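You operate a simulated robot arm through the tools that you are given. There is no shell and no other tool.

Carry out the task below with a simulated two-armed robot. There is one attempt and no reset: what you move stays moved.

Task
Sand the old glue off the green-striped box, stick the grey grip sheet on and roll it flat.
Fine: purple sanding block, sheet between the blue marks, orange roller; both go back. What is to be rubbed or washed off counts as gone when no trace of it is left.

The check looks at the end state, three seconds after you hand in, the way a careful person would. Anything else that was tipped, shoved, dropped, spilled or broken makes it a failure. Flat cloth is picked up by pressing the open fingertips on it (5 to 10 N) and closing them slowly along it; thin cloth reads only 2 to 8 mm in the jaws.

Robot
Two 7-joint arms with fingered hands on one trunk that stands fixed in place. Base frame: the origin is at the foot of the trunk, x ahead of it, y to its left, z up. Lengths are in mm, angles in rad, forces in N, time in s.
The left shoulder is at [93, 125, 973], the right one opposite. With the tool pointing down near the work surface each hand reaches from about 460 to 880 mm from the base axis, measured 20 degrees to its own side. Payload 4 kg a hand.
The TCP of each hand is the grasp point between the finger pads, 29 mm short of the fingertips. In the tool frame z runs along the fingers and y along their closing line. The gripper opens to 100 mm. The gripper's body begins 34 mm behind the TCP. The gripper is a hand of 5 fingers: y runs from the thumb to the fingers, the wrist lies at [-15, -105, -177] in the tool frame, and closing takes about 1.5 s.
Orientation is that of the tool frame in the base frame, as a unit quaternion [w, x, y, z]. With the fingers straight down and the wrist toward the robot, the tool's x, y and z point along [0, 1, 0], [1, 0, 0] and [0, 0, -1] of the base frame.

Tools
- The arms move only by the tool arm_command. It takes "left_moves", "right_moves" or both (then of equal length, played together; a hand with none holds still); each is a list of rows, each a list of 6 numbers: the turn, a rotation vector about the base's x, y, z in rad, then the shift along the base's x, y, z in mm. In form: [[rx, ry, rz, dx, dy, dz], ...]. A call has 1 to 20 rows; each row shifts and turns the commanded pose from where the row before left it. "left_claw" and "right_claw" are, for a hand that has rows, the gripper command, from -1 (shut) to 1 (fully open), values between in proportion, set as the call begins (left out, the last holds). Rows are played at 5 a second. More than 50 mm and 0.15 rad between two rows, or a gripper value outside its range, and nothing of the call is played. Where a pose cannot be reached the arm comes as near as it can. A force on the tool above 40 N (or 10 N above the force at the start of the call, whichever is more), or a blocked arm, ends the call early, and 0.2 s more pass. The fingers move at their own pace (about 45 mm/s each) and stop on an object; they squeeze with about 30 N. The grip force told is the motor's: it shows also when the fingers shut on nothing. Time passes only in rows, and 0.2 s behind the last, so rows that do not move let the fingers close. The reply holds the time, the measured pose of the TCP, the force on the tool along the base axes, the opening and the grip force, in the units named above and with some noise, with the torque about the TCP (base axes, N m) and any sound that the robot's microphone picked up.
- Cameras (640 x 400 px; columns grow to the right, rows downward): "scene" is now at [190.6, 46.4, 1105.5]; the picture's right is [0.52, -0.86, -0.00], its down [-0.45, -0.27, -0.85] and it looks along [0.73, 0.44, -0.52] (base axes); focal length 273 px, centre (320, 200). "left" rides on the left gripper at [-66, -86, -121] in its tool frame; the picture's right is [-0.76, -0.31, 0.58], its down [0.59, -0.70, 0.40] and it looks along [0.28, 0.64, 0.71] (tool axes); focal length 247 px, centre (320, 200). "right" rides on the right gripper at [66, -86, -121] in its tool frame; the picture's right is [-0.76, 0.31, -0.58], its down [-0.59, -0.70, 0.40] and it looks along [-0.28, 0.64, 0.71] (tool axes); focal length 247 px, centre (320, 200). There is no depth. A picture from a camera that has moved, and an enlarged one, comes with that camera's place and axes in the base frame and with its lens.
- get_image(camera): a new picture of that camera. No time passes.
- slide_trunk(by): slides the trunk up (or, below 0, down) by that many mm; the arms and the scene camera ride with it, the base frame stays. It gives what a move gives, with no picture.
- finger_targets(index, middle, ring, little, thumb_bend, thumb_turn, hand): sets how far each is bent, from 0 (flat) to 100 (curled in); at 30 the hand is open as for a grip, at 70 the pads meet at the TCP. One left out holds its place. A second passes; each finger stops where it meets its share of the squeeze, and holds until it gets a number again. A gripper value or a shape takes the hand back. It gives what a move gives, with no picture; readings hold the bend of each and the force on index, middle, ring, little, thumb and palm. thumb_turn goes from beside the hand (0) to across from the fingers (100), as for a grip.
- preshape(shape, hand): the hand has 5 fingers and takes this shape, open, in about a second: jaw (thumb against the fingers, like two jaws); tri (thumb and two fingers); tip (a fingertip pinch); poke (one finger out to press); point (the index stretched); flat (the hand flat); cup (the hand cupped); fist (a fist). The gripper value then closes the fingers along that shape, each until it touches; the sizes above hold for jaw. It gives what a move gives, with no picture.
- pan_tilt(pan, tilt): turns the head with the scene camera to pan (to the left, within 1.396 rad either way) and tilt (down, from -0.506 to 1.204), counted from straight ahead of the robot. It gives what a move gives.
- close_up(camera, box): a new picture of the part [left, top, right, bottom] of that camera's present view, enlarged. No time passes.
- hand_in(): hands the job in; it is judged then, once.

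Nothing tells you positions but the pictures and the camera data. Unless the task says otherwise, let go and move clear before handing in.

The tools are called after "Request:" as name(argument=value, ...) on one line, values as JSON. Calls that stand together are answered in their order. arm_command: Moves the arms, as the interface text tells. Its arguments: {"type":"object","properties":{"left_moves":{"type":"array","items":{"type":"array","items":{"type":"number"}}},"left_claw":{"type":"number"},"right_moves":{"type":"array","items":{"type":"array","items":{"type":"number"}}},"right_claw":{"type":"number"}},"required":[]} The other tools are called the same way: slide_trunk (by) slides the trunk up or down; preshape (shape, hand) gives the hand a shape; finger_targets (index, middle, ring, little, thumb_bend, thumb_turn, hand) moves the fingers one by one; pan_tilt (pan, tilt) turns the head that bears the scene camera; get_image (camera) takes a picture; close_up (camera, box) takes an enlarged picture of a part of a camera's view; hand_in () hands the job in.

At the start:

```text
clock: 0.0
left_eef_pos: [413.8, 473.0, 853.2]
left_tool_rot: [0.001, 0.708, 0.706, 0.0]
left_force: [-0.1, -0.2, 0.1]
left_torque: [-0.04, 0.01, -0.02]
left_grip_width: 99.8
left_finger_force: 0.1
left_shape: jaw
left_bend: [30.0, 30.0, 30.0, 30.0, 30.0, 98.0]
left_finger forces: [0.0, 0.0, 0.0, 0.0, 0.1, 0.0]
right_eef_pos: [619.9, 77.4, 940.7]
right_tool_rot: [0.0, 0.708, 0.707, 0.0]
right_force: [0.1, 0.5, 0.4]
right_torque: [0.0, 0.02, 0.01]
right_grip_width: 99.8
right_finger_force: 0.1
right_shape: jaw
right_bend: [30.0, 30.0, 30.0, 30.0, 30.0, 98.0]
right_finger forces: [0.0, 0.1, 0.0, 0.0, 0.0, 0.0]
trunk travel left (down, up): [-175.0, 572.0]
head pan, tilt: [0.543, 0.55]
```

scene: 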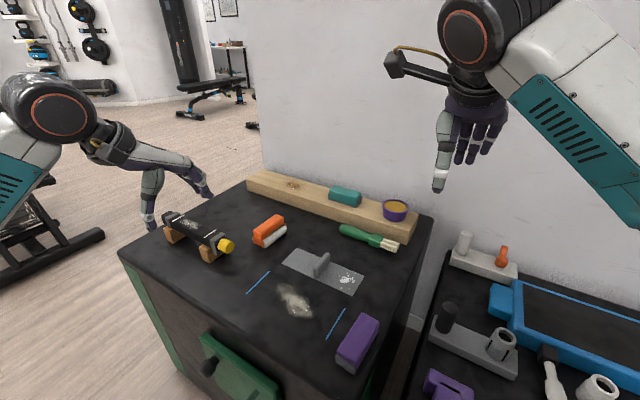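
right: 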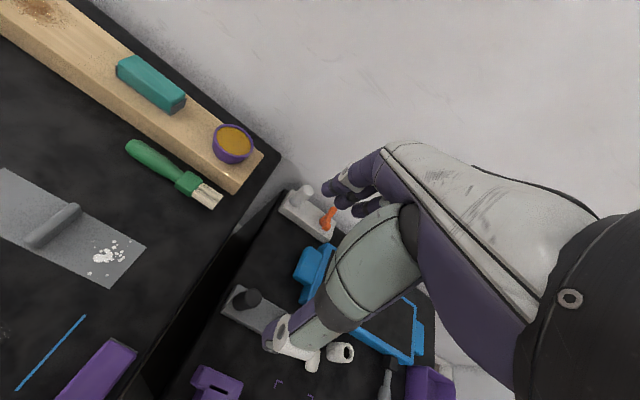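
left: 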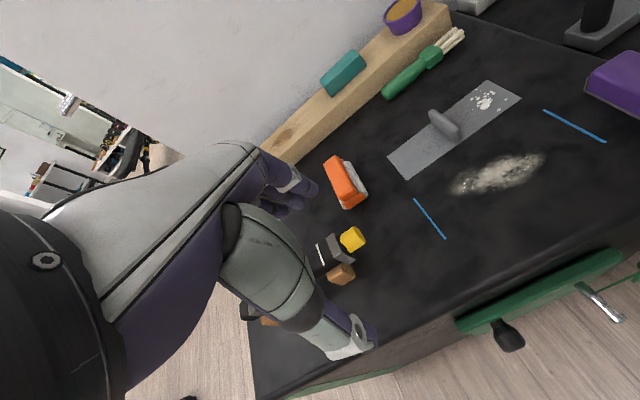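

I see a black-topped box with green stripes, a pale glue patch between two blue marks, a grey sheet with a raised ridge, a purple block on the right and an orange/white tool on the left. I'll look closer before moving anything.

Request:
close_up(camera="scene", box=[220, 200, 420, 380])

Request:
close_up(camera="scene", box=[120, 160, 320, 300])

Request:
close_up(camera="scene", box=[420, 220, 640, 400])

Request:
close_up(camera="left", box=[320, 20, 640, 260])

```text
2.22 times, centred on (320, 290) of scene
camera zoom: at [190.6, 46.4, 1105.5], right [0.52, -0.86, 0.0], down [-0.45, -0.27, -0.85], along [0.73, 0.44, -0.52], focal length 607 px, centre (320, 0)
```

zoom: 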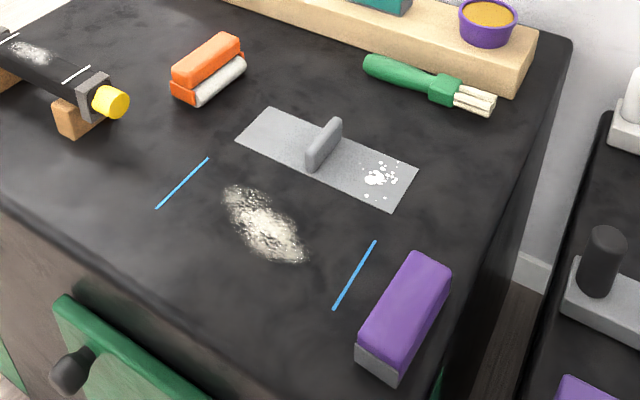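

```text
2.86 times, centred on (220, 230) of scene
camera zoom: at [190.6, 46.4, 1105.5], right [0.52, -0.86, 0.0], down [-0.45, -0.27, -0.85], along [0.73, 0.44, -0.52], focal length 780 px, centre (606, 114)
```

zoom: 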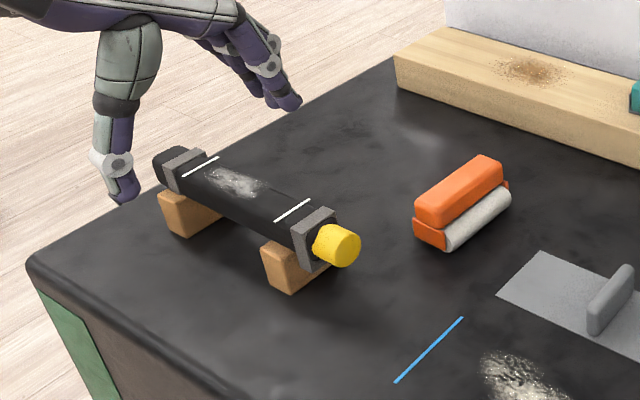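

```text
2.22 times, centred on (530, 310) of scene
camera zoom: at [190.6, 46.4, 1105.5], right [0.52, -0.86, 0.0], down [-0.45, -0.27, -0.85], along [0.73, 0.44, -0.52], focal length 607 px, centre (-147, -44)
```

zoom: 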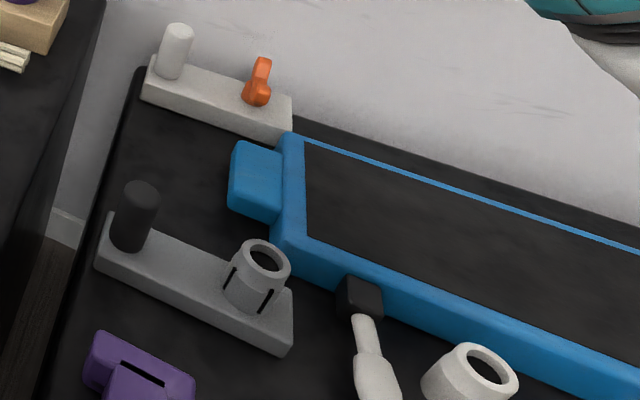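

```text
1.67 times, centred on (480, 140) of left
camera zoom: at [329.7, 406.0, 973.0], right [-0.31, -0.76, -0.58], down [-0.7, 0.59, -0.4], along [0.64, 0.28, -0.71], focal length 412 px, centre (53, 300)
```

zoom: 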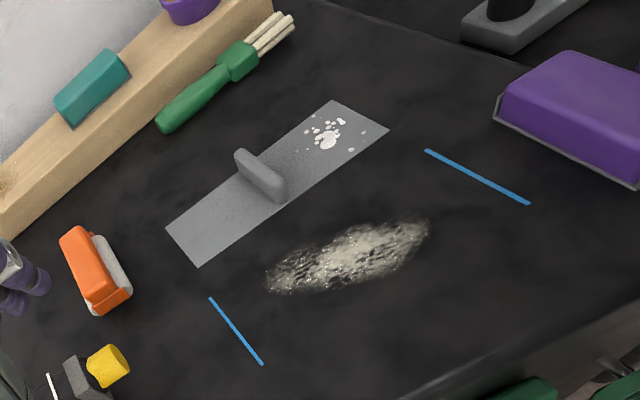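

The box top works out at about z = 605, with the blue marks at y ≈ 401 and y ≈ 194 (x 460–539) and the glue centred near (498, 298). I'll zoom in on the sheet, roller and sanding block before I plan the grasps.

Request:
close_up(camera="scene", box=[275, 235, 375, 305])

Request:
close_up(camera="scene", box=[230, 200, 310, 260])

Request:
close_up(camera="left", box=[300, 140, 400, 220])

Request:
close_up(camera="left", box=[540, 20, 640, 160])

Request:
close_up(camera="right", box=[0, 150, 200, 400])

```text
5.71 times, centred on (325, 270) of scene
camera zoom: at [190.6, 46.4, 1105.5], right [0.52, -0.86, 0.0], down [-0.45, -0.27, -0.85], along [0.73, 0.44, -0.52], focal length 1560 px, centre (291, -200)
```

zoom: 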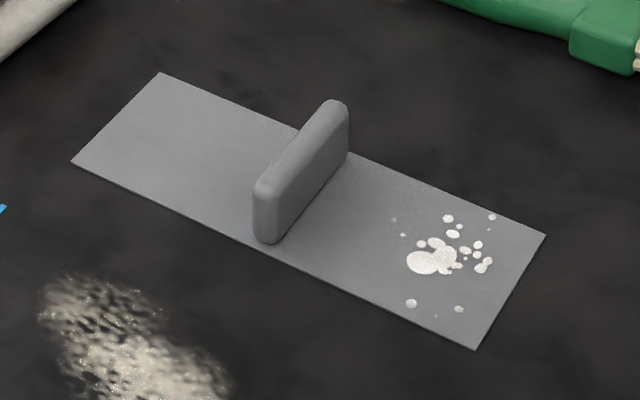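

```text
6.67 times, centred on (270, 230) of scene
camera zoom: at [190.6, 46.4, 1105.5], right [0.52, -0.86, 0.0], down [-0.45, -0.27, -0.85], along [0.73, 0.44, -0.52], focal length 1821 px, centre (653, 0)
```

zoom: 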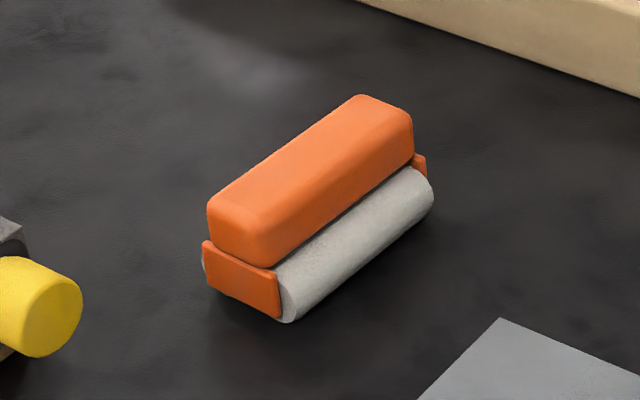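

```text
5.00 times, centred on (350, 180) of left
camera zoom: at [329.7, 406.0, 973.0], right [-0.31, -0.76, -0.58], down [-0.7, 0.59, -0.4], along [0.64, 0.28, -0.71], focal length 1235 px, centre (170, 300)
```

zoom: 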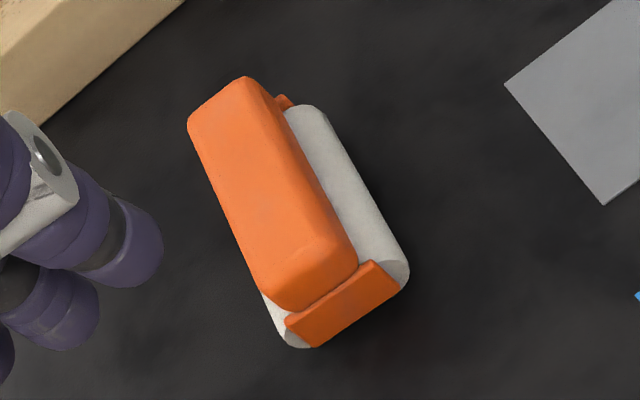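

```text
2.86 times, centred on (590, 90) of left
camera zoom: at [329.7, 406.0, 973.0], right [-0.31, -0.76, -0.58], down [-0.7, 0.59, -0.4], along [0.64, 0.28, -0.71], focal length 706 px, centre (-451, 514)
```

zoom: 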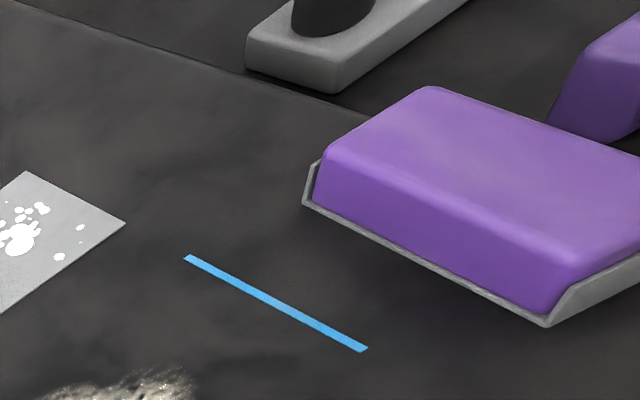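

```text
1.60 times, centred on (100, 275) of right
camera zoom: at [534.6, 145.8, 1061.9], right [0.31, -0.76, 0.58], down [-0.7, -0.59, -0.4], along [0.64, -0.28, -0.71], focal length 395 px, centre (672, 80)
```

zoom: 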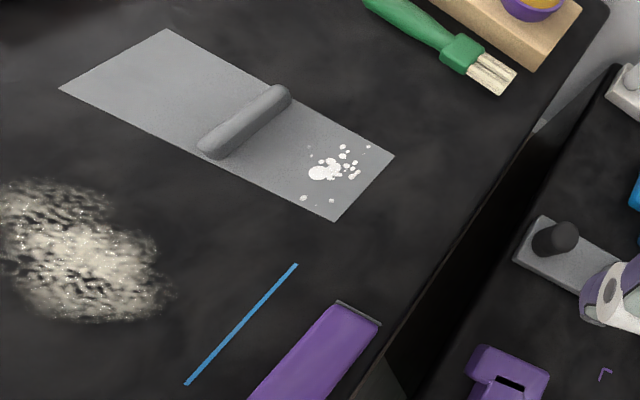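

The sheet has a raised grip tab along x, about 196 × 66 mm around (610, 294). The roller's axis also runs along x, near (640, 478). I'll clear the right arm to the right, and at the same time turn the left hand −90° in yaw and bring it high above the purple block at about (473, 138).

Request:
arm_command(left_moves=[[0, 0, -0.1428, 5.4, -30.4, 0], [0, 0, -0.1428, 5.4, -30.4, 0], [0, 0, -0.1428, 5.4, -30.4, 0], [0, 0, -0.1428, 5.4, -30.4, 0], [0, 0, -0.1428, 5.4, -30.4, 0], [0, 0, -0.1428, 5.4, -30.4, 0], [0, 0, -0.1428, 5.4, -30.4, 0], [0, 0, -0.1428, 5.4, -30.4, 0], [0, 0, -0.1428, 5.4, -30.4, 0], [0, 0, -0.1428, 5.4, -30.4, 0], [0, 0, -0.1428, 5.4, -30.4, 0]], right_moves=[[0, 0, 0, -10, -32, 0], [0, 0, 0, -10, -32, 0], [0, 0, 0, -10, -32, 0], [0, 0, 0, -10, -32, 0], [0, 0, 0, -10, -32, 0], [0, 0, 0, -10, -32, 0], [0, 0, 0, -10, -32, 0], [0, 0, 0, -10, -32, 0], [0, 0, 0, -10, -32, 0], [0, 0, 0, -10, -32, 0], [0, 0, 0, -10, -32, 0]], left_claw=1)

Request:
get_image(camera="scene")

Request:
get_image(camera="left")

```text
clock: 2.4
left_eef_pos: [475.9, 135.9, 850.3]
left_tool_rot: [-0.001, 1.0, -0.002, -0.001]
left_force: [-0.1, -0.7, -0.2]
left_torque: [-0.04, 0.03, 0.0]
left_grip_width: 99.9
left_finger_force: 0.1
left_shape: jaw
left_bend: [30.0, 30.0, 30.0, 30.0, 30.0, 98.0]
left_finger forces: [0.0, 0.0, 0.1, 0.1, 0.1, 0.1]
right_eef_pos: [509.6, -274.7, 940.2]
right_tool_rot: [0.0, 0.707, 0.708, -0.001]
right_force: [-0.2, -0.6, 0.3]
right_torque: [0.02, 0.04, 0.03]
right_grip_width: 100.0
right_finger_force: 0.1
right_shape: jaw
right_bend: [30.0, 30.0, 30.0, 30.0, 30.0, 98.0]
right_finger forces: [0.0, 0.0, 0.0, 0.0, 0.0, 0.0]
trunk travel left (down, up): [-175.0, 572.0]
head pan, tilt: [0.543, 0.55]
```

```text
taken
camera scene: at [192.1, 45.1, 1105.4], right [0.51, -0.86, 0.0], down [-0.45, -0.27, -0.85], along [0.73, 0.44, -0.52], focal length 273 px, centre (320, 200)
```

scene: 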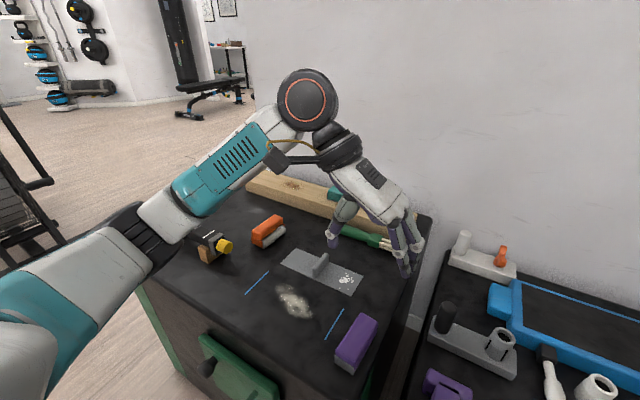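

```text
taken
camera left: at [412.1, 219.8, 972.0], right [-0.76, 0.31, -0.58], down [0.59, 0.7, -0.4], along [0.28, -0.64, -0.71], focal length 247 px, centre (320, 200)
```

left: 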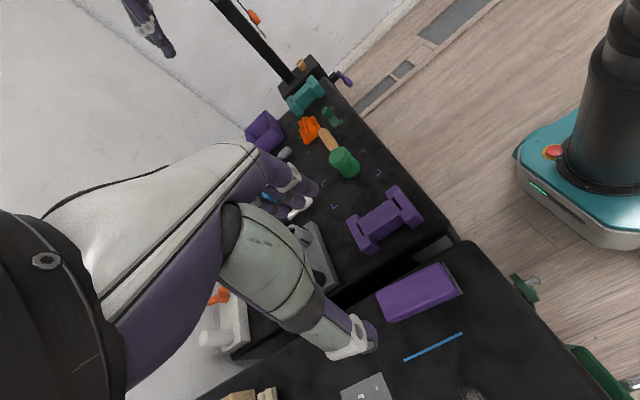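

The −90° yaw pose is reached exactly. I'll zoom both cameras in on the block to fix its pose.

Request:
close_up(camera="left", box=[360, 240, 480, 370])

Request:
close_up(camera="scene", box=[310, 300, 410, 390])

```text
3.08 times, centred on (420, 305) of left
camera zoom: at [412.1, 219.8, 972.0], right [-0.76, 0.31, -0.58], down [0.59, 0.7, -0.4], along [0.28, -0.64, -0.71], focal length 760 px, centre (12, -123)
```

zoom: 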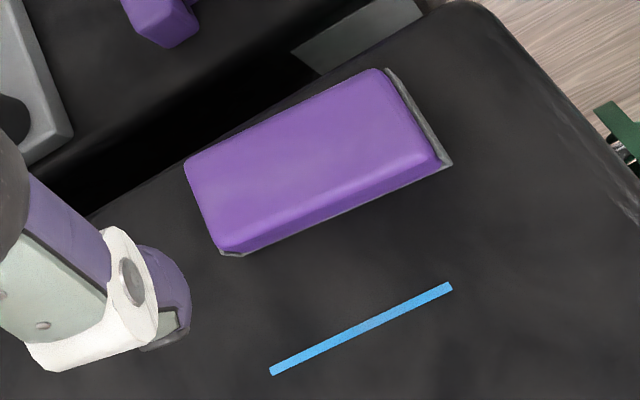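

```text
4.44 times, centred on (360, 345) of scene
camera zoom: at [192.1, 45.1, 1105.4], right [0.51, -0.86, 0.0], down [-0.45, -0.27, -0.85], along [0.73, 0.44, -0.52], focal length 1214 px, centre (142, -444)
```

zoom: 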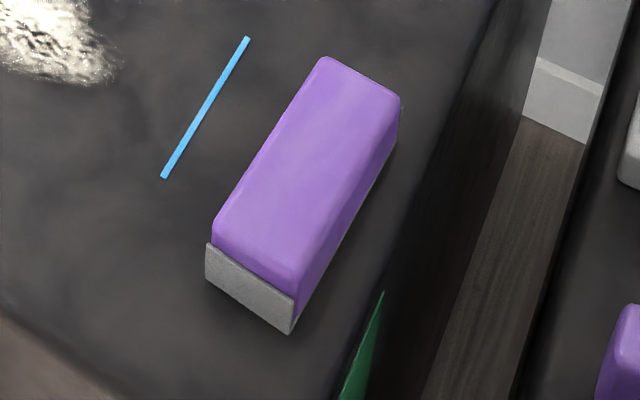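

The block measures about 97 × 37 × 38 mm, centred at (479, 136.5) with a yaw of roughly −0.07. I'll align to that, come down to just above it and check.

Request:
arm_command(left_moves=[[0, 0, -0.07, 3, 0.5, -30], [0, 0, 0, 0, 0, -40], [0, 0, 0, 0, 0, -40], [0, 0, 0, 0, 0, -30]], left_claw=1)

Request:
pan_tilt(pan=0.4, tilt=0.75)

Request:
get_image(camera="scene")

Request:
get_image(camera="left")

```text
clock: 3.4
left_eef_pos: [478.0, 137.3, 711.9]
left_tool_rot: [0.0, 0.999, -0.036, 0.0]
left_force: [0.3, -0.1, 0.0]
left_torque: [-0.03, 0.0, 0.05]
left_grip_width: 99.7
left_finger_force: 0.1
left_shape: jaw
left_bend: [30.0, 30.0, 30.0, 30.0, 30.0, 98.0]
left_finger forces: [0.1, 0.0, 0.0, 0.1, 0.1, 0.1]
right_eef_pos: [509.4, -273.4, 940.8]
right_tool_rot: [-0.001, 0.707, 0.707, -0.001]
right_force: [-0.4, 0.5, 0.1]
right_torque: [0.0, 0.0, -0.02]
right_grip_width: 99.5
right_finger_force: 0.1
right_shape: jaw
right_bend: [30.0, 30.0, 30.0, 30.0, 30.0, 98.0]
right_finger forces: [0.0, 0.1, 0.0, 0.0, 0.0, 0.1]
trunk travel left (down, up): [-175.0, 572.0]
head pan, tilt: [0.543, 0.55]
```

```text
clock: 4.1
left_eef_pos: [477.4, 137.1, 713.2]
left_tool_rot: [0.0, 0.999, -0.036, 0.001]
left_force: [-0.1, -0.4, -0.3]
left_torque: [-0.01, 0.0, 0.01]
left_grip_width: 99.7
left_finger_force: 0.0
left_shape: jaw
left_bend: [30.0, 30.0, 30.0, 30.0, 30.0, 98.0]
left_finger forces: [0.1, 0.1, 0.1, 0.0, 0.1, 0.2]
right_eef_pos: [508.5, -274.3, 941.4]
right_tool_rot: [-0.001, 0.707, 0.707, -0.001]
right_force: [-0.7, 0.0, 0.2]
right_torque: [0.03, 0.01, 0.0]
right_grip_width: 99.8
right_finger_force: 0.1
right_shape: jaw
right_bend: [30.0, 30.0, 30.0, 30.0, 30.0, 98.0]
right_finger forces: [0.1, 0.1, 0.0, 0.1, 0.1, 0.0]
trunk travel left (down, up): [-175.0, 572.0]
head pan, tilt: [0.4, 0.75]
```

```text
taken
camera scene: at [190.0, 32.1, 1088.1], right [0.39, -0.92, 0.0], down [-0.63, -0.27, -0.73], along [0.67, 0.29, -0.68], focal length 273 px, centre (320, 200)
```

scene: 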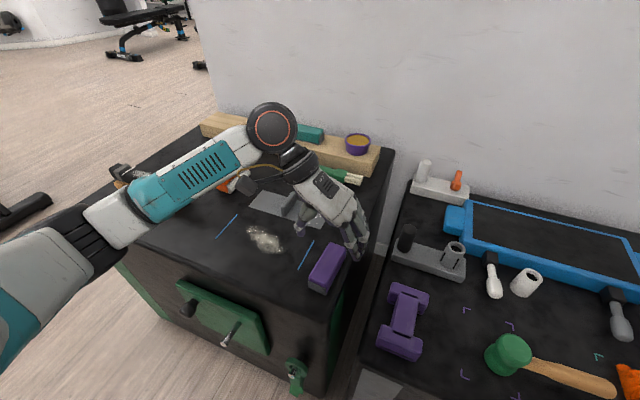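

```text
taken
camera left: at [419.7, 226.2, 834.1], right [-0.73, 0.36, -0.58], down [0.64, 0.66, -0.4], along [0.24, -0.66, -0.71], focal length 247 px, centre (320, 200)
```

left: 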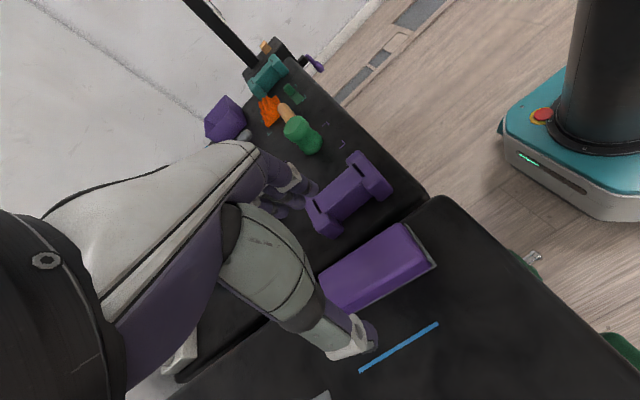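

Request:
close_up(camera="left", box=[300, 200, 460, 380])

Request:
close_up(camera="scene", box=[270, 180, 390, 310])

```text
2.22 times, centred on (380, 290) of left
camera zoom: at [419.7, 226.2, 834.1], right [-0.73, 0.36, -0.58], down [0.64, 0.66, -0.4], along [0.24, -0.66, -0.71], focal length 549 px, centre (187, 0)
```

zoom: 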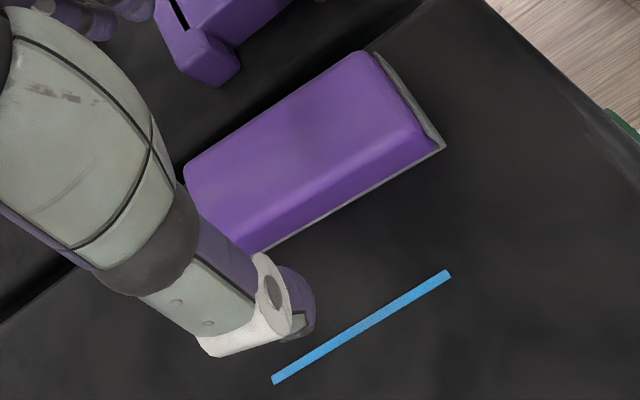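

```text
3.08 times, centred on (330, 245) of scene
camera zoom: at [190.0, 32.1, 1088.1], right [0.39, -0.92, 0.0], down [-0.63, -0.27, -0.73], along [0.67, 0.29, -0.68], focal length 840 px, centre (289, 62)
```

zoom: 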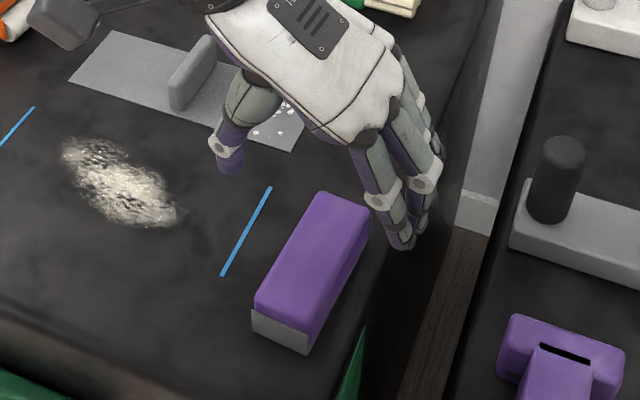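

The hand is centred over the block: I measure its centre at about (478.5, 138) and the TCP is at (477.7, 137.2). I'll go down to TCP z ≈ 641, which puts the fingertips about 7 mm above the top, and then close.

Request:
arm_command(left_moves=[[0, 0, -0.008, 0.5, 0.5, -30], [0, 0, 0, 0, 0, -25], [0, 0, 0, 0, 0, -12], [0, 0, 0, 0, 0, -5]], left_claw=1)

Request:
get_image(camera="left")

Request:
close_up(camera="scene", box=[270, 180, 390, 310])

```text
clock: 5.1
left_eef_pos: [479.1, 138.5, 640.0]
left_tool_rot: [-0.001, 0.999, -0.04, 0.0]
left_force: [-1.2, -0.1, -0.2]
left_torque: [0.01, 0.04, 0.0]
left_grip_width: 99.9
left_finger_force: 0.0
left_shape: jaw
left_bend: [30.0, 30.0, 30.0, 30.0, 30.0, 98.0]
left_finger forces: [0.0, 0.0, 0.1, 0.0, 0.0, 0.0]
right_eef_pos: [508.2, -273.5, 941.9]
right_tool_rot: [-0.001, 0.708, 0.706, 0.0]
right_force: [0.5, -0.2, 0.6]
right_torque: [-0.01, -0.01, 0.03]
right_grip_width: 99.8
right_finger_force: 0.0
right_shape: jaw
right_bend: [30.0, 30.0, 30.0, 30.0, 30.0, 98.0]
right_finger forces: [0.0, 0.1, 0.0, 0.0, 0.1, 0.1]
trunk travel left (down, up): [-175.0, 572.0]
head pan, tilt: [0.4, 0.75]
```

```text
taken
camera left: at [421.2, 227.7, 760.7], right [-0.73, 0.37, -0.58], down [0.64, 0.65, -0.4], along [0.23, -0.66, -0.71], focal length 247 px, centre (320, 200)
```

left: 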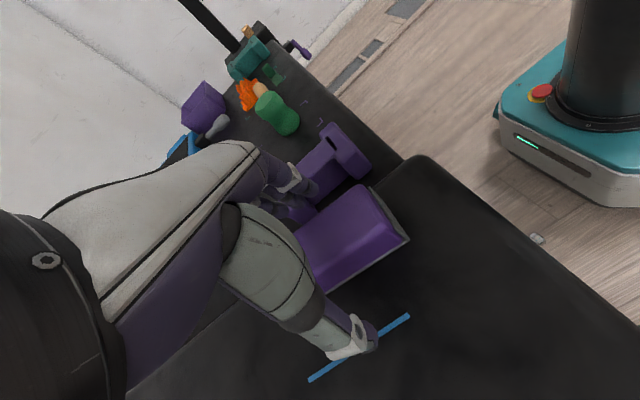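

```text
3.08 times, centred on (330, 245) of scene
camera zoom: at [190.6, 31.7, 1088.0], right [0.39, -0.92, 0.0], down [-0.63, -0.26, -0.73], along [0.67, 0.28, -0.68], focal length 840 px, centre (289, 62)
```

zoom: 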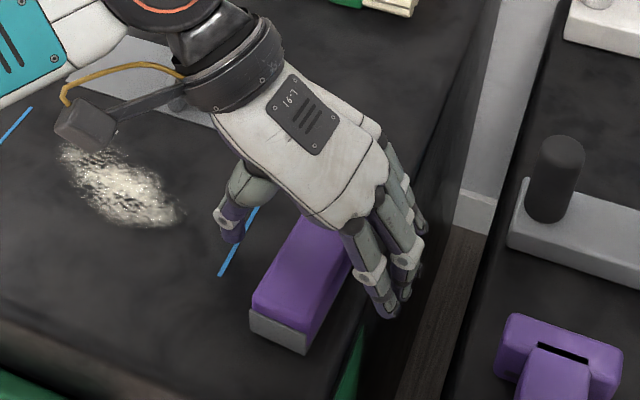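

The fingers straddle the block with no contact, so I'll close now.

Request:
arm_command(left_moves=[[0, 0, 0, 0, 0, 0], [0, 0, 0, 0, 0, 0], [0, 0, 0, 0, 0, 0], [0, 0, 0, 0, 0, 0], [0, 0, 0, 0, 0, 0], [0, 0, 0, 0, 0, 0], [0, 0, 0, 0, 0, 0], [0, 0, 0, 0, 0, 0], [0, 0, 0, 0, 0, 0]], left_claw=-1)

Request:
close_up(camera="scene", box=[270, 180, 390, 310])

Request:
close_up(camera="left", box=[220, 160, 440, 400])

```text
clock: 7.1
left_eef_pos: [478.4, 139.3, 639.8]
left_tool_rot: [0.0, 0.999, -0.04, -0.001]
left_force: [-0.3, -0.2, -0.2]
left_torque: [-0.01, 0.01, 0.0]
left_grip_width: 34.1
left_finger_force: 29.9
left_shape: jaw
left_bend: [48.0, 51.0, 74.0, 56.0, 42.0, 99.0]
left_finger forces: [16.0, 7.2, 3.2, 1.0, 27.6, 0.1]
right_eef_pos: [509.0, -273.5, 943.1]
right_tool_rot: [0.0, 0.707, 0.707, -0.001]
right_force: [-0.3, -0.2, -0.1]
right_torque: [0.01, 0.0, -0.02]
right_grip_width: 99.8
right_finger_force: 0.0
right_shape: jaw
right_bend: [30.0, 30.0, 30.0, 30.0, 30.0, 98.0]
right_finger forces: [0.0, 0.0, 0.0, 0.0, 0.0, 0.0]
trunk travel left (down, up): [-175.0, 572.0]
head pan, tilt: [0.4, 0.75]
```

```text
3.08 times, centred on (330, 245) of scene
camera zoom: at [190.1, 32.0, 1088.1], right [0.39, -0.92, 0.0], down [-0.63, -0.27, -0.73], along [0.67, 0.28, -0.68], focal length 840 px, centre (289, 62)
```

zoom: 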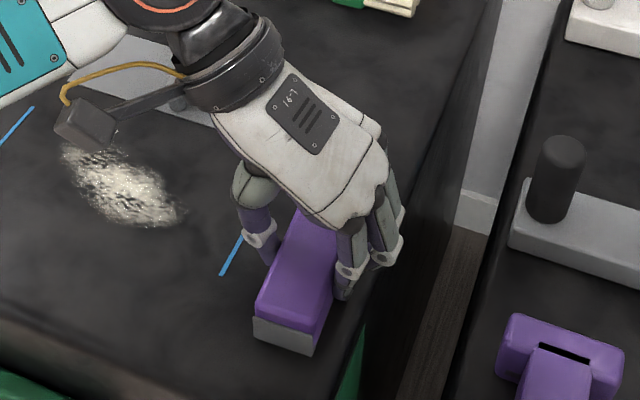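

```text
1.67 times, centred on (330, 280) of left
camera zoom: at [420.5, 228.4, 761.1], right [-0.73, 0.37, -0.58], down [0.64, 0.65, -0.4], along [0.23, -0.66, -0.71], focal length 412 px, centre (303, 67)
```

zoom: 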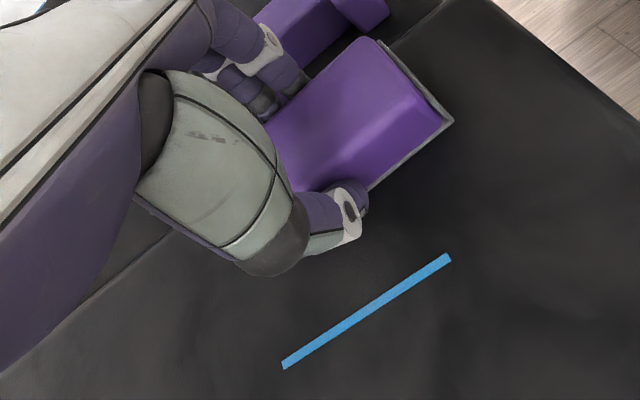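

The block is gripped (34 mm, 30 N). I'll lift it a little, straighten its yaw and carry it over toward the glue.

Request:
arm_command(left_moves=[[0, 0, 0, 0, 0, 15], [0, 0, 0, 0, 0, 25], [0, 0, 0.04, 3, 20, 0], [0, 0, 0.04, 4, 30, 0], [0, 0, 0, 4, 35, 0], [0, 0, 0, 5, 35, 0], [0, 0, 0, 5, 39, 0], [0, 0, 0, 0, 0, 0]])

Request:
get_image(camera="scene")

Request:
get_image(camera="left")

```text
clock: 8.9
left_eef_pos: [498.5, 298.4, 680.6]
left_tool_rot: [0.0, 1.0, -0.001, 0.0]
left_force: [-1.2, -0.5, -1.3]
left_torque: [0.0, 0.0, -0.01]
left_grip_width: 34.0
left_finger_force: 30.1
left_shape: jaw
left_bend: [48.0, 51.0, 74.0, 56.0, 42.0, 99.0]
left_finger forces: [16.0, 7.2, 3.3, 1.0, 27.5, 0.0]
right_eef_pos: [508.3, -274.3, 943.5]
right_tool_rot: [0.001, 0.708, 0.706, -0.001]
right_force: [-0.5, 0.3, 0.2]
right_torque: [-0.01, -0.02, 0.02]
right_grip_width: 99.7
right_finger_force: 0.1
right_shape: jaw
right_bend: [30.0, 30.0, 30.0, 30.0, 30.0, 98.0]
right_finger forces: [0.0, 0.1, 0.0, 0.0, 0.1, 0.0]
trunk travel left (down, up): [-175.0, 572.0]
head pan, tilt: [0.4, 0.75]
```

```text
taken
camera scene: at [189.5, 31.6, 1088.2], right [0.39, -0.92, 0.0], down [-0.63, -0.26, -0.73], along [0.67, 0.28, -0.68], focal length 273 px, centre (320, 200)
```

scene: 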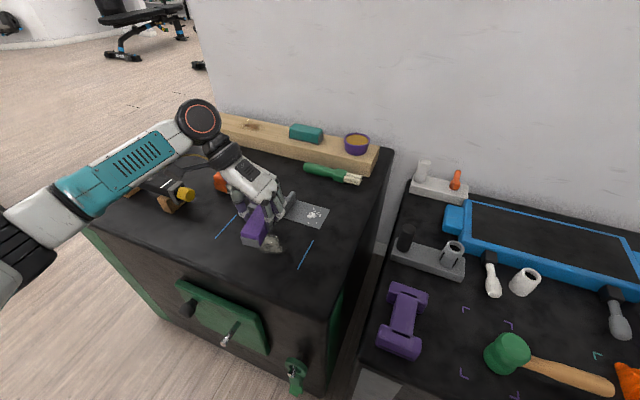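

```text
taken
camera left: at [434.2, 382.6, 801.4], right [-0.76, 0.31, -0.58], down [0.59, 0.7, -0.4], along [0.28, -0.64, -0.71], focal length 247 px, centre (320, 200)
```

left: 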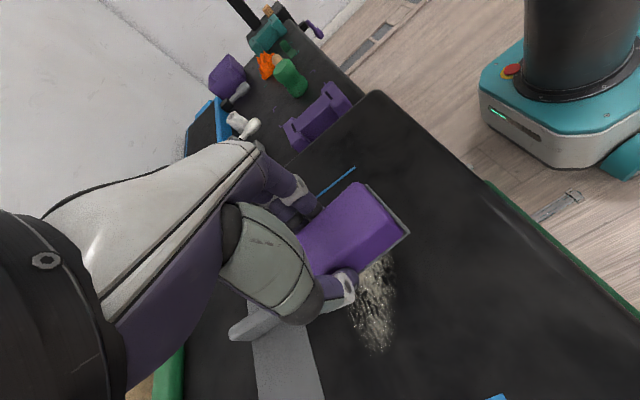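

The block is above the glue, aligned along x, and covers x ≈ 450–547. I'll lower it gently to contact and read the force.

Request:
arm_command(left_moves=[[0, 0, 0, 1, 0, -20], [0, 0, 0, 0, 0, -12], [0, 0, 0, 0, 0, -5], [0, 0, 0, 0, 0, -3], [0, 0, 0, 0, 0, -1]])

```text
clock: 10.1
left_eef_pos: [500.7, 297.6, 640.9]
left_tool_rot: [0.0, 1.0, 0.001, 0.0]
left_force: [-0.1, 0.0, 5.3]
left_torque: [0.01, 0.03, -0.03]
left_grip_width: 34.3
left_finger_force: 30.4
left_shape: jaw
left_bend: [48.0, 51.0, 74.0, 56.0, 42.0, 99.0]
left_finger forces: [16.3, 7.5, 3.3, 1.1, 28.4, 0.0]
right_eef_pos: [509.2, -274.1, 942.6]
right_tool_rot: [-0.001, 0.707, 0.707, 0.0]
right_force: [-0.1, -0.6, -0.2]
right_torque: [0.01, 0.01, -0.01]
right_grip_width: 99.9
right_finger_force: 0.0
right_shape: jaw
right_bend: [30.0, 30.0, 30.0, 30.0, 30.0, 98.0]
right_finger forces: [0.0, 0.0, 0.1, 0.1, 0.0, 0.0]
trunk travel left (down, up): [-175.0, 572.0]
head pan, tilt: [0.4, 0.75]
```

There's contact at about 5 N. I'll press slightly more and start stroking along y, staying inside the blue marks.

Request:
arm_command(left_moves=[[0, 0, 0, 0, 0, -1], [0, 0, 0, 0, 15, 0], [0, 0, 0, 0, 15, 0], [0, 0, 0, 0, 15, 0], [0, 0, 0, 0, 15, 0], [0, 0, 0, 0, 12, 0]])

Request:
get_image(camera="left")

Request:
close_up(camera="scene", box=[180, 160, 340, 280])

```text
clock: 11.5
left_eef_pos: [498.5, 370.1, 639.4]
left_tool_rot: [0.0, 1.0, 0.0, 0.001]
left_force: [0.3, -4.1, 11.6]
left_torque: [-0.16, 0.0, -0.02]
left_grip_width: 34.8
left_finger_force: 29.7
left_shape: jaw
left_bend: [47.0, 51.0, 74.0, 56.0, 40.0, 99.0]
left_finger forces: [19.1, 9.1, 3.6, 1.0, 28.6, 0.0]
right_eef_pos: [507.5, -275.4, 942.4]
right_tool_rot: [0.0, 0.707, 0.707, 0.0]
right_force: [0.9, 0.1, 0.1]
right_torque: [0.02, 0.02, 0.0]
right_grip_width: 99.8
right_finger_force: 0.1
right_shape: jaw
right_bend: [30.0, 30.0, 30.0, 30.0, 30.0, 98.0]
right_finger forces: [0.0, 0.0, 0.0, 0.0, 0.0, 0.0]
trunk travel left (down, up): [-175.0, 572.0]
head pan, tilt: [0.4, 0.75]
```

```text
taken
camera left: at [434.6, 454.1, 760.1], right [-0.76, 0.31, -0.58], down [0.59, 0.7, -0.4], along [0.28, -0.64, -0.71], focal length 247 px, centre (320, 200)
```

left: 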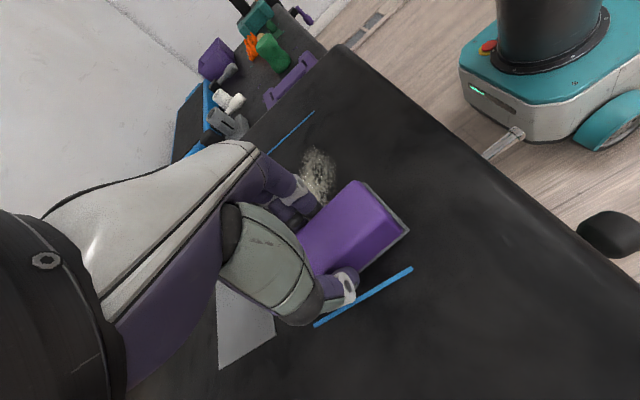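

```text
3.33 times, centred on (260, 220) of scene
camera zoom: at [189.3, 31.2, 1088.3], right [0.39, -0.92, 0.0], down [-0.63, -0.26, -0.73], along [0.67, 0.28, -0.68], focal length 910 px, centre (520, 133)
```

zoom: 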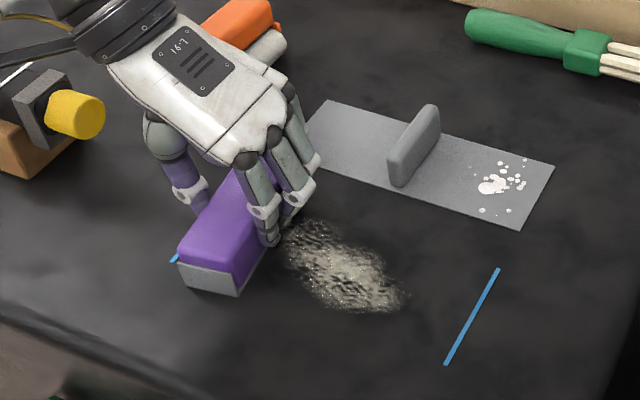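

The glue is already fading under about 10 N. I'll carry on with longer strokes across its full length, back and forth.

Request:
arm_command(left_moves=[[0, 0, 0, 0, -15, 0], [0, 0, 0, 0, -15, 0], [0, 0, 0, 0, -15, 0], [0, 0, 0, 0, -15, 0], [0, 0, 0, 0, -15, 0], [0, 0, 0, 0, -15, 0], [0, 0, 0, 0, -15, 0], [0, 0, 0, 0, -15, 0], [0, 0, 0, 0, -15, 0], [0, 0, 0, 0, -12, 0], [0, 0, 0, 0, 15, 0], [0, 0, 0, 0, 15, 0], [0, 0, 0, 0, 15, 0], [0, 0, 0, 0, 15, 0], [0, 0, 0, 0, 15, 0], [0, 0, 0, 0, 15, 0], [0, 0, 0, 0, 15, 0], [0, 0, 0, 0, 15, 0], [0, 0, 0, 0, 15, 0], [0, 0, 0, 0, 12, 0]])

Request:
get_image(camera="left")

Request:
close_up(camera="scene", box=[180, 160, 340, 280])

```text
clock: 15.7
left_eef_pos: [499.1, 370.0, 639.2]
left_tool_rot: [0.0, 1.0, 0.0, 0.0]
left_force: [0.0, -4.0, 10.1]
left_torque: [-0.13, -0.01, 0.01]
left_grip_width: 35.5
left_finger_force: 29.6
left_shape: jaw
left_bend: [47.0, 51.0, 74.0, 56.0, 40.0, 98.0]
left_finger forces: [19.0, 9.1, 4.1, 0.5, 28.8, 0.0]
right_eef_pos: [507.5, -273.6, 942.3]
right_tool_rot: [0.001, 0.707, 0.707, -0.001]
right_force: [0.8, 0.3, -0.2]
right_torque: [0.02, 0.01, -0.02]
right_grip_width: 100.1
right_finger_force: 0.1
right_shape: jaw
right_bend: [30.0, 30.0, 30.0, 30.0, 30.0, 98.0]
right_finger forces: [0.0, 0.1, 0.1, 0.0, 0.1, 0.1]
trunk travel left (down, up): [-175.0, 572.0]
head pan, tilt: [0.4, 0.75]
```

```text
taken
camera left: at [434.6, 455.2, 759.9], right [-0.76, 0.31, -0.58], down [0.59, 0.7, -0.4], along [0.28, -0.64, -0.71], focal length 247 px, centre (320, 200)
```

left: 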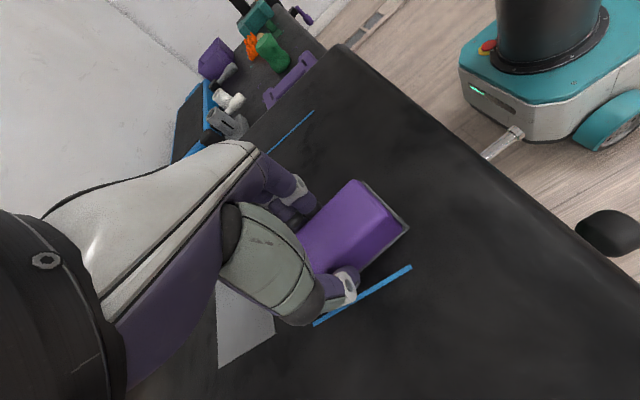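

```text
3.33 times, centred on (260, 220) of scene
camera zoom: at [189.3, 31.3, 1088.3], right [0.39, -0.92, 0.0], down [-0.63, -0.26, -0.73], along [0.67, 0.28, -0.68], focal length 910 px, centre (520, 133)
```

zoom: 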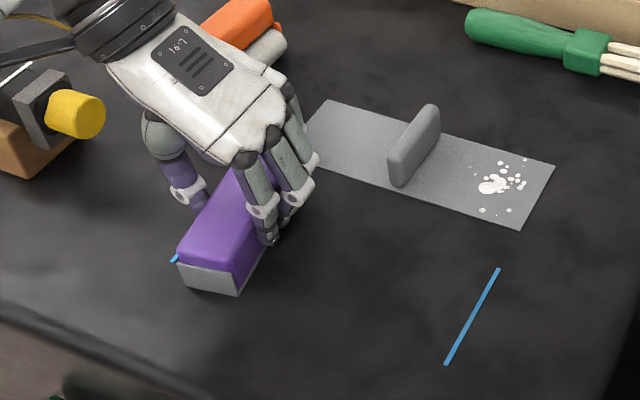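

Almost all of the glue has gone. I'll make two more full passes so no trace is left, then look closely.

Request:
arm_command(left_moves=[[0, 0, 0, 0, -16, 0], [0, 0, 0, -1, -16, 0], [0, 0, 0, -1, -16, 0], [0, 0, 0, -1, -16, 0], [0, 0, 0, -1, -16, 0], [0, 0, 0, -1, -16, 0], [0, 0, 0, -1, -16, 0], [0, 0, 0, -1, -16, 0], [0, 0, 0, -1, -16, 0], [0, 0, 0, 0, -5, 0], [0, 0, 0, 2, 16, 0], [0, 0, 0, 2, 16, 0], [0, 0, 0, 2, 16, 0], [0, 0, 0, 2, 16, 0], [0, 0, 0, 2, 16, 0], [0, 0, 0, 2, 16, 0], [0, 0, 0, 2, 16, 0], [0, 0, 0, 2, 16, 0], [0, 0, 0, 0, 16, 0], [0, 0, 0, 0, 5, 0]])

Request:
arm_command(left_moves=[[0, 0, 0, -2, -16, 0], [0, 0, 0, -2, -16, 0], [0, 0, 0, -2, -16, 0], [0, 0, 0, -2, -16, 0], [0, 0, 0, 0, -16, 0], [0, 0, 0, 0, -16, 0], [0, 0, 0, 0, -16, 0], [0, 0, 0, 0, -16, 0], [0, 0, 0, 0, -16, 0], [0, 0, 0, 0, -5, 0]])

Request:
close_up(camera="scene", box=[180, 160, 340, 280])

Request:
get_image(camera="left")

```text
clock: 19.9
left_eef_pos: [506.3, 369.3, 638.5]
left_tool_rot: [0.001, 1.0, 0.0, 0.001]
left_force: [-1.2, -5.0, 14.6]
left_torque: [-0.17, -0.02, 0.01]
left_grip_width: 35.1
left_finger_force: 30.5
left_shape: jaw
left_bend: [47.0, 51.0, 74.0, 56.0, 40.0, 98.0]
left_finger forces: [19.6, 9.4, 4.4, 0.5, 28.5, 0.1]
right_eef_pos: [507.9, -273.9, 942.2]
right_tool_rot: [0.0, 0.707, 0.707, 0.0]
right_force: [0.3, 0.9, 0.3]
right_torque: [-0.01, 0.0, -0.01]
right_grip_width: 99.8
right_finger_force: 0.1
right_shape: jaw
right_bend: [30.0, 30.0, 30.0, 30.0, 30.0, 98.0]
right_finger forces: [0.0, 0.0, 0.0, 0.0, 0.0, 0.0]
trunk travel left (down, up): [-175.0, 572.0]
head pan, tilt: [0.4, 0.75]
```

```text
clock: 22.1
left_eef_pos: [498.6, 222.2, 639.9]
left_tool_rot: [0.0, 1.0, 0.001, 0.0]
left_force: [-0.7, 4.0, 14.8]
left_torque: [0.09, 0.01, 0.02]
left_grip_width: 35.6
left_finger_force: 29.8
left_shape: jaw
left_bend: [47.0, 51.0, 74.0, 56.0, 40.0, 98.0]
left_finger forces: [16.6, 7.7, 3.5, 0.0, 32.9, 0.0]
right_eef_pos: [507.3, -273.9, 943.8]
right_tool_rot: [0.0, 0.708, 0.707, 0.0]
right_force: [0.0, 1.0, 0.4]
right_torque: [0.0, -0.02, 0.05]
right_grip_width: 99.7
right_finger_force: 0.1
right_shape: jaw
right_bend: [30.0, 30.0, 30.0, 30.0, 30.0, 98.0]
right_finger forces: [0.1, 0.0, 0.0, 0.0, 0.0, 0.0]
trunk travel left (down, up): [-175.0, 572.0]
head pan, tilt: [0.4, 0.75]
```

```text
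3.33 times, centred on (260, 220) of scene
camera zoom: at [189.0, 31.8, 1088.3], right [0.39, -0.92, 0.0], down [-0.63, -0.27, -0.73], along [0.67, 0.28, -0.68], focal length 910 px, centre (520, 133)
```

zoom: 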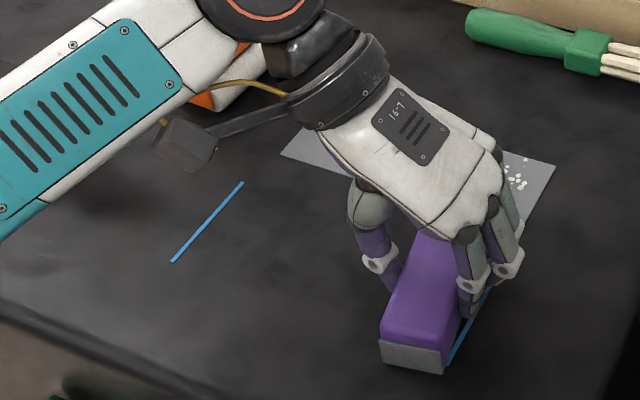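

```text
taken
camera left: at [433.8, 305.5, 759.3], right [-0.76, 0.31, -0.58], down [0.59, 0.7, -0.4], along [0.29, -0.64, -0.71], focal length 247 px, centre (320, 200)
```

left: 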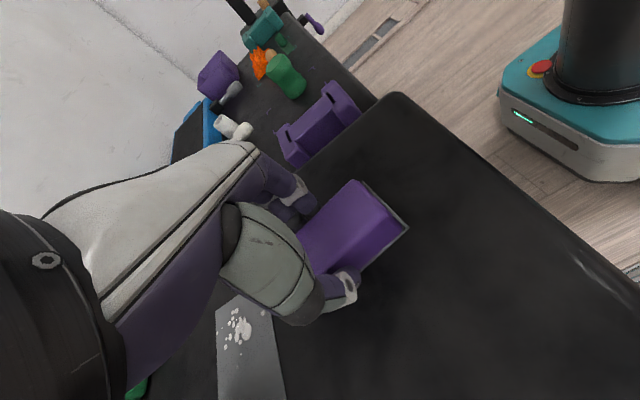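

The area looks clean. I'll lift the block, carry it back toward its spot with its original yaw and check the surface from above.

Request:
arm_command(left_moves=[[0, 0, 0, 0, 0, 15], [0, 0, 0, 0, 0, 25], [0, 0, -0.04, -6, -28, 0], [0, 0, -0.04, -7, -28, 0], [0, 0, 0, -7, -27, 0], [0, 0, 0, 0, 0, 0]])

Request:
close_up(camera="scene", box=[200, 180, 320, 280])

Request:
close_up(camera="scene", box=[270, 180, 390, 310])

Request:
close_up(camera="left", box=[220, 160, 440, 400])

```text
clock: 23.5
left_eef_pos: [480.4, 139.2, 679.5]
left_tool_rot: [-0.001, 0.999, -0.039, -0.001]
left_force: [0.4, 1.4, -0.4]
left_torque: [-0.01, 0.0, -0.02]
left_grip_width: 35.4
left_finger_force: 30.4
left_shape: jaw
left_bend: [47.0, 51.0, 74.0, 56.0, 40.0, 98.0]
left_finger forces: [17.6, 7.7, 3.8, 0.2, 29.3, 0.0]
right_eef_pos: [508.3, -274.2, 942.1]
right_tool_rot: [0.0, 0.707, 0.707, 0.0]
right_force: [0.0, -0.5, -0.2]
right_torque: [0.0, 0.02, 0.02]
right_grip_width: 100.0
right_finger_force: 0.2
right_shape: jaw
right_bend: [30.0, 30.0, 30.0, 30.0, 30.0, 98.0]
right_finger forces: [0.0, 0.1, 0.0, 0.0, 0.0, 0.1]
trunk travel left (down, up): [-175.0, 572.0]
head pan, tilt: [0.4, 0.75]
```

```text
4.00 times, centred on (260, 230) of scene
camera zoom: at [190.0, 31.9, 1088.1], right [0.39, -0.92, 0.0], down [-0.63, -0.27, -0.73], along [0.67, 0.28, -0.68], focal length 1092 px, centre (560, 80)
```

zoom: 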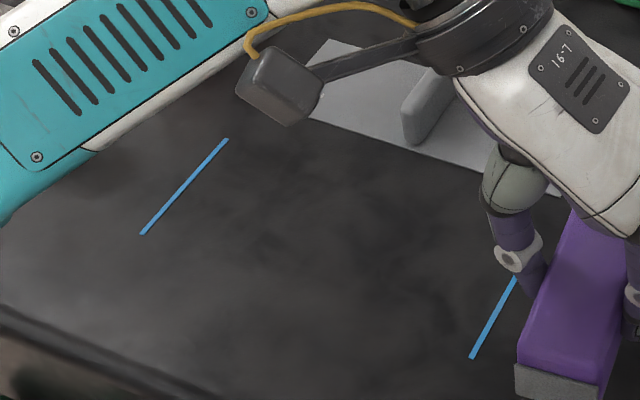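

```text
3.08 times, centred on (330, 245) of scene
camera zoom: at [190.0, 31.9, 1088.1], right [0.39, -0.92, 0.0], down [-0.63, -0.27, -0.73], along [0.67, 0.28, -0.68], focal length 840 px, centre (289, 62)
```

zoom: 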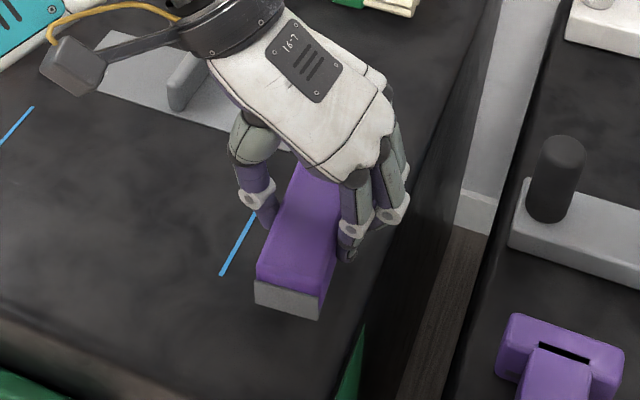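

```text
1.67 times, centred on (330, 280) of left
camera zoom: at [422.6, 228.9, 800.1], right [-0.73, 0.37, -0.58], down [0.64, 0.65, -0.4], along [0.23, -0.66, -0.71], focal length 412 px, centre (303, 67)
```

zoom: 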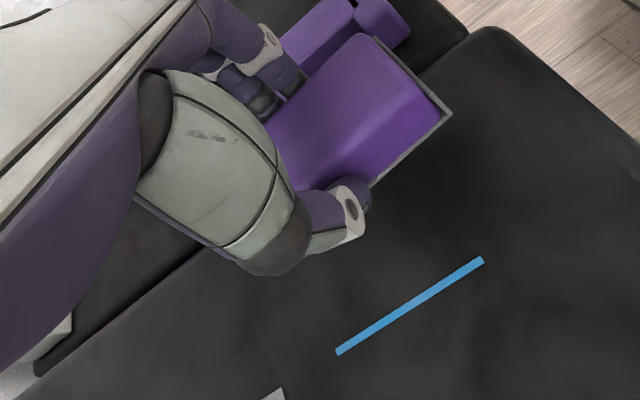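

The surface shows no trace of glue. The block has turned slightly in the grip, about +0.06 rad, so I'll correct the hand's yaw and go down to just above the top to compare with the original pose.

Request:
arm_command(left_moves=[[0, 0, -0.06, -1, 0, -15], [0, 0, 0, 0, 0, -13], [0, 0, 0, 0, 0, -7]])

Request:
close_up(camera="scene", box=[270, 180, 390, 310])

Request:
close_up(camera="left", box=[220, 160, 440, 400])

```text
clock: 24.3
left_eef_pos: [479.0, 137.6, 643.1]
left_tool_rot: [0.001, 0.998, -0.07, 0.0]
left_force: [-0.7, 0.5, -0.7]
left_torque: [-0.01, 0.0, 0.01]
left_grip_width: 35.2
left_finger_force: 29.7
left_shape: jaw
left_bend: [47.0, 51.0, 74.0, 56.0, 40.0, 98.0]
left_finger forces: [17.7, 7.7, 3.7, 0.2, 29.3, 0.0]
right_eef_pos: [508.7, -274.0, 942.0]
right_tool_rot: [-0.001, 0.707, 0.708, -0.001]
right_force: [-0.1, 0.4, -0.5]
right_torque: [0.01, -0.02, 0.03]
right_grip_width: 99.7
right_finger_force: 0.1
right_shape: jaw
right_bend: [30.0, 30.0, 30.0, 30.0, 30.0, 98.0]
right_finger forces: [0.0, 0.0, 0.0, 0.0, 0.0, 0.0]
trunk travel left (down, up): [-175.0, 572.0]
head pan, tilt: [0.4, 0.75]
```

```text
3.08 times, centred on (330, 245) of scene
camera zoom: at [190.1, 32.0, 1088.1], right [0.39, -0.92, 0.0], down [-0.63, -0.27, -0.73], along [0.67, 0.28, -0.68], focal length 840 px, centre (289, 62)
```

zoom: 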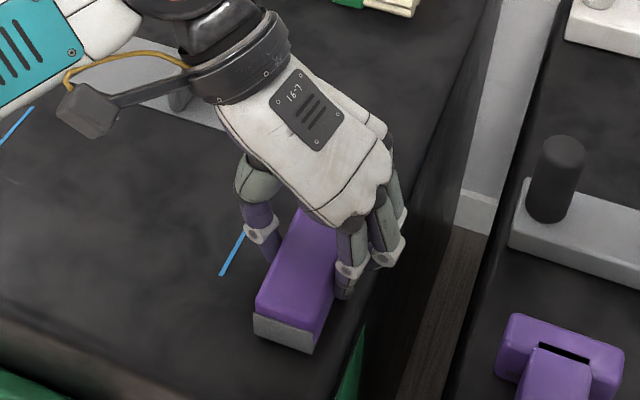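

```text
1.67 times, centred on (330, 280) of left
camera zoom: at [426.7, 230.8, 763.9], right [-0.71, 0.41, -0.58], down [0.68, 0.61, -0.4], along [0.19, -0.67, -0.71], focal length 412 px, centre (303, 67)
```

zoom: 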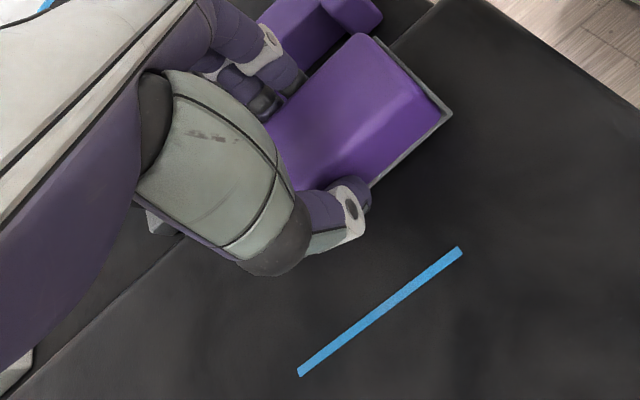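

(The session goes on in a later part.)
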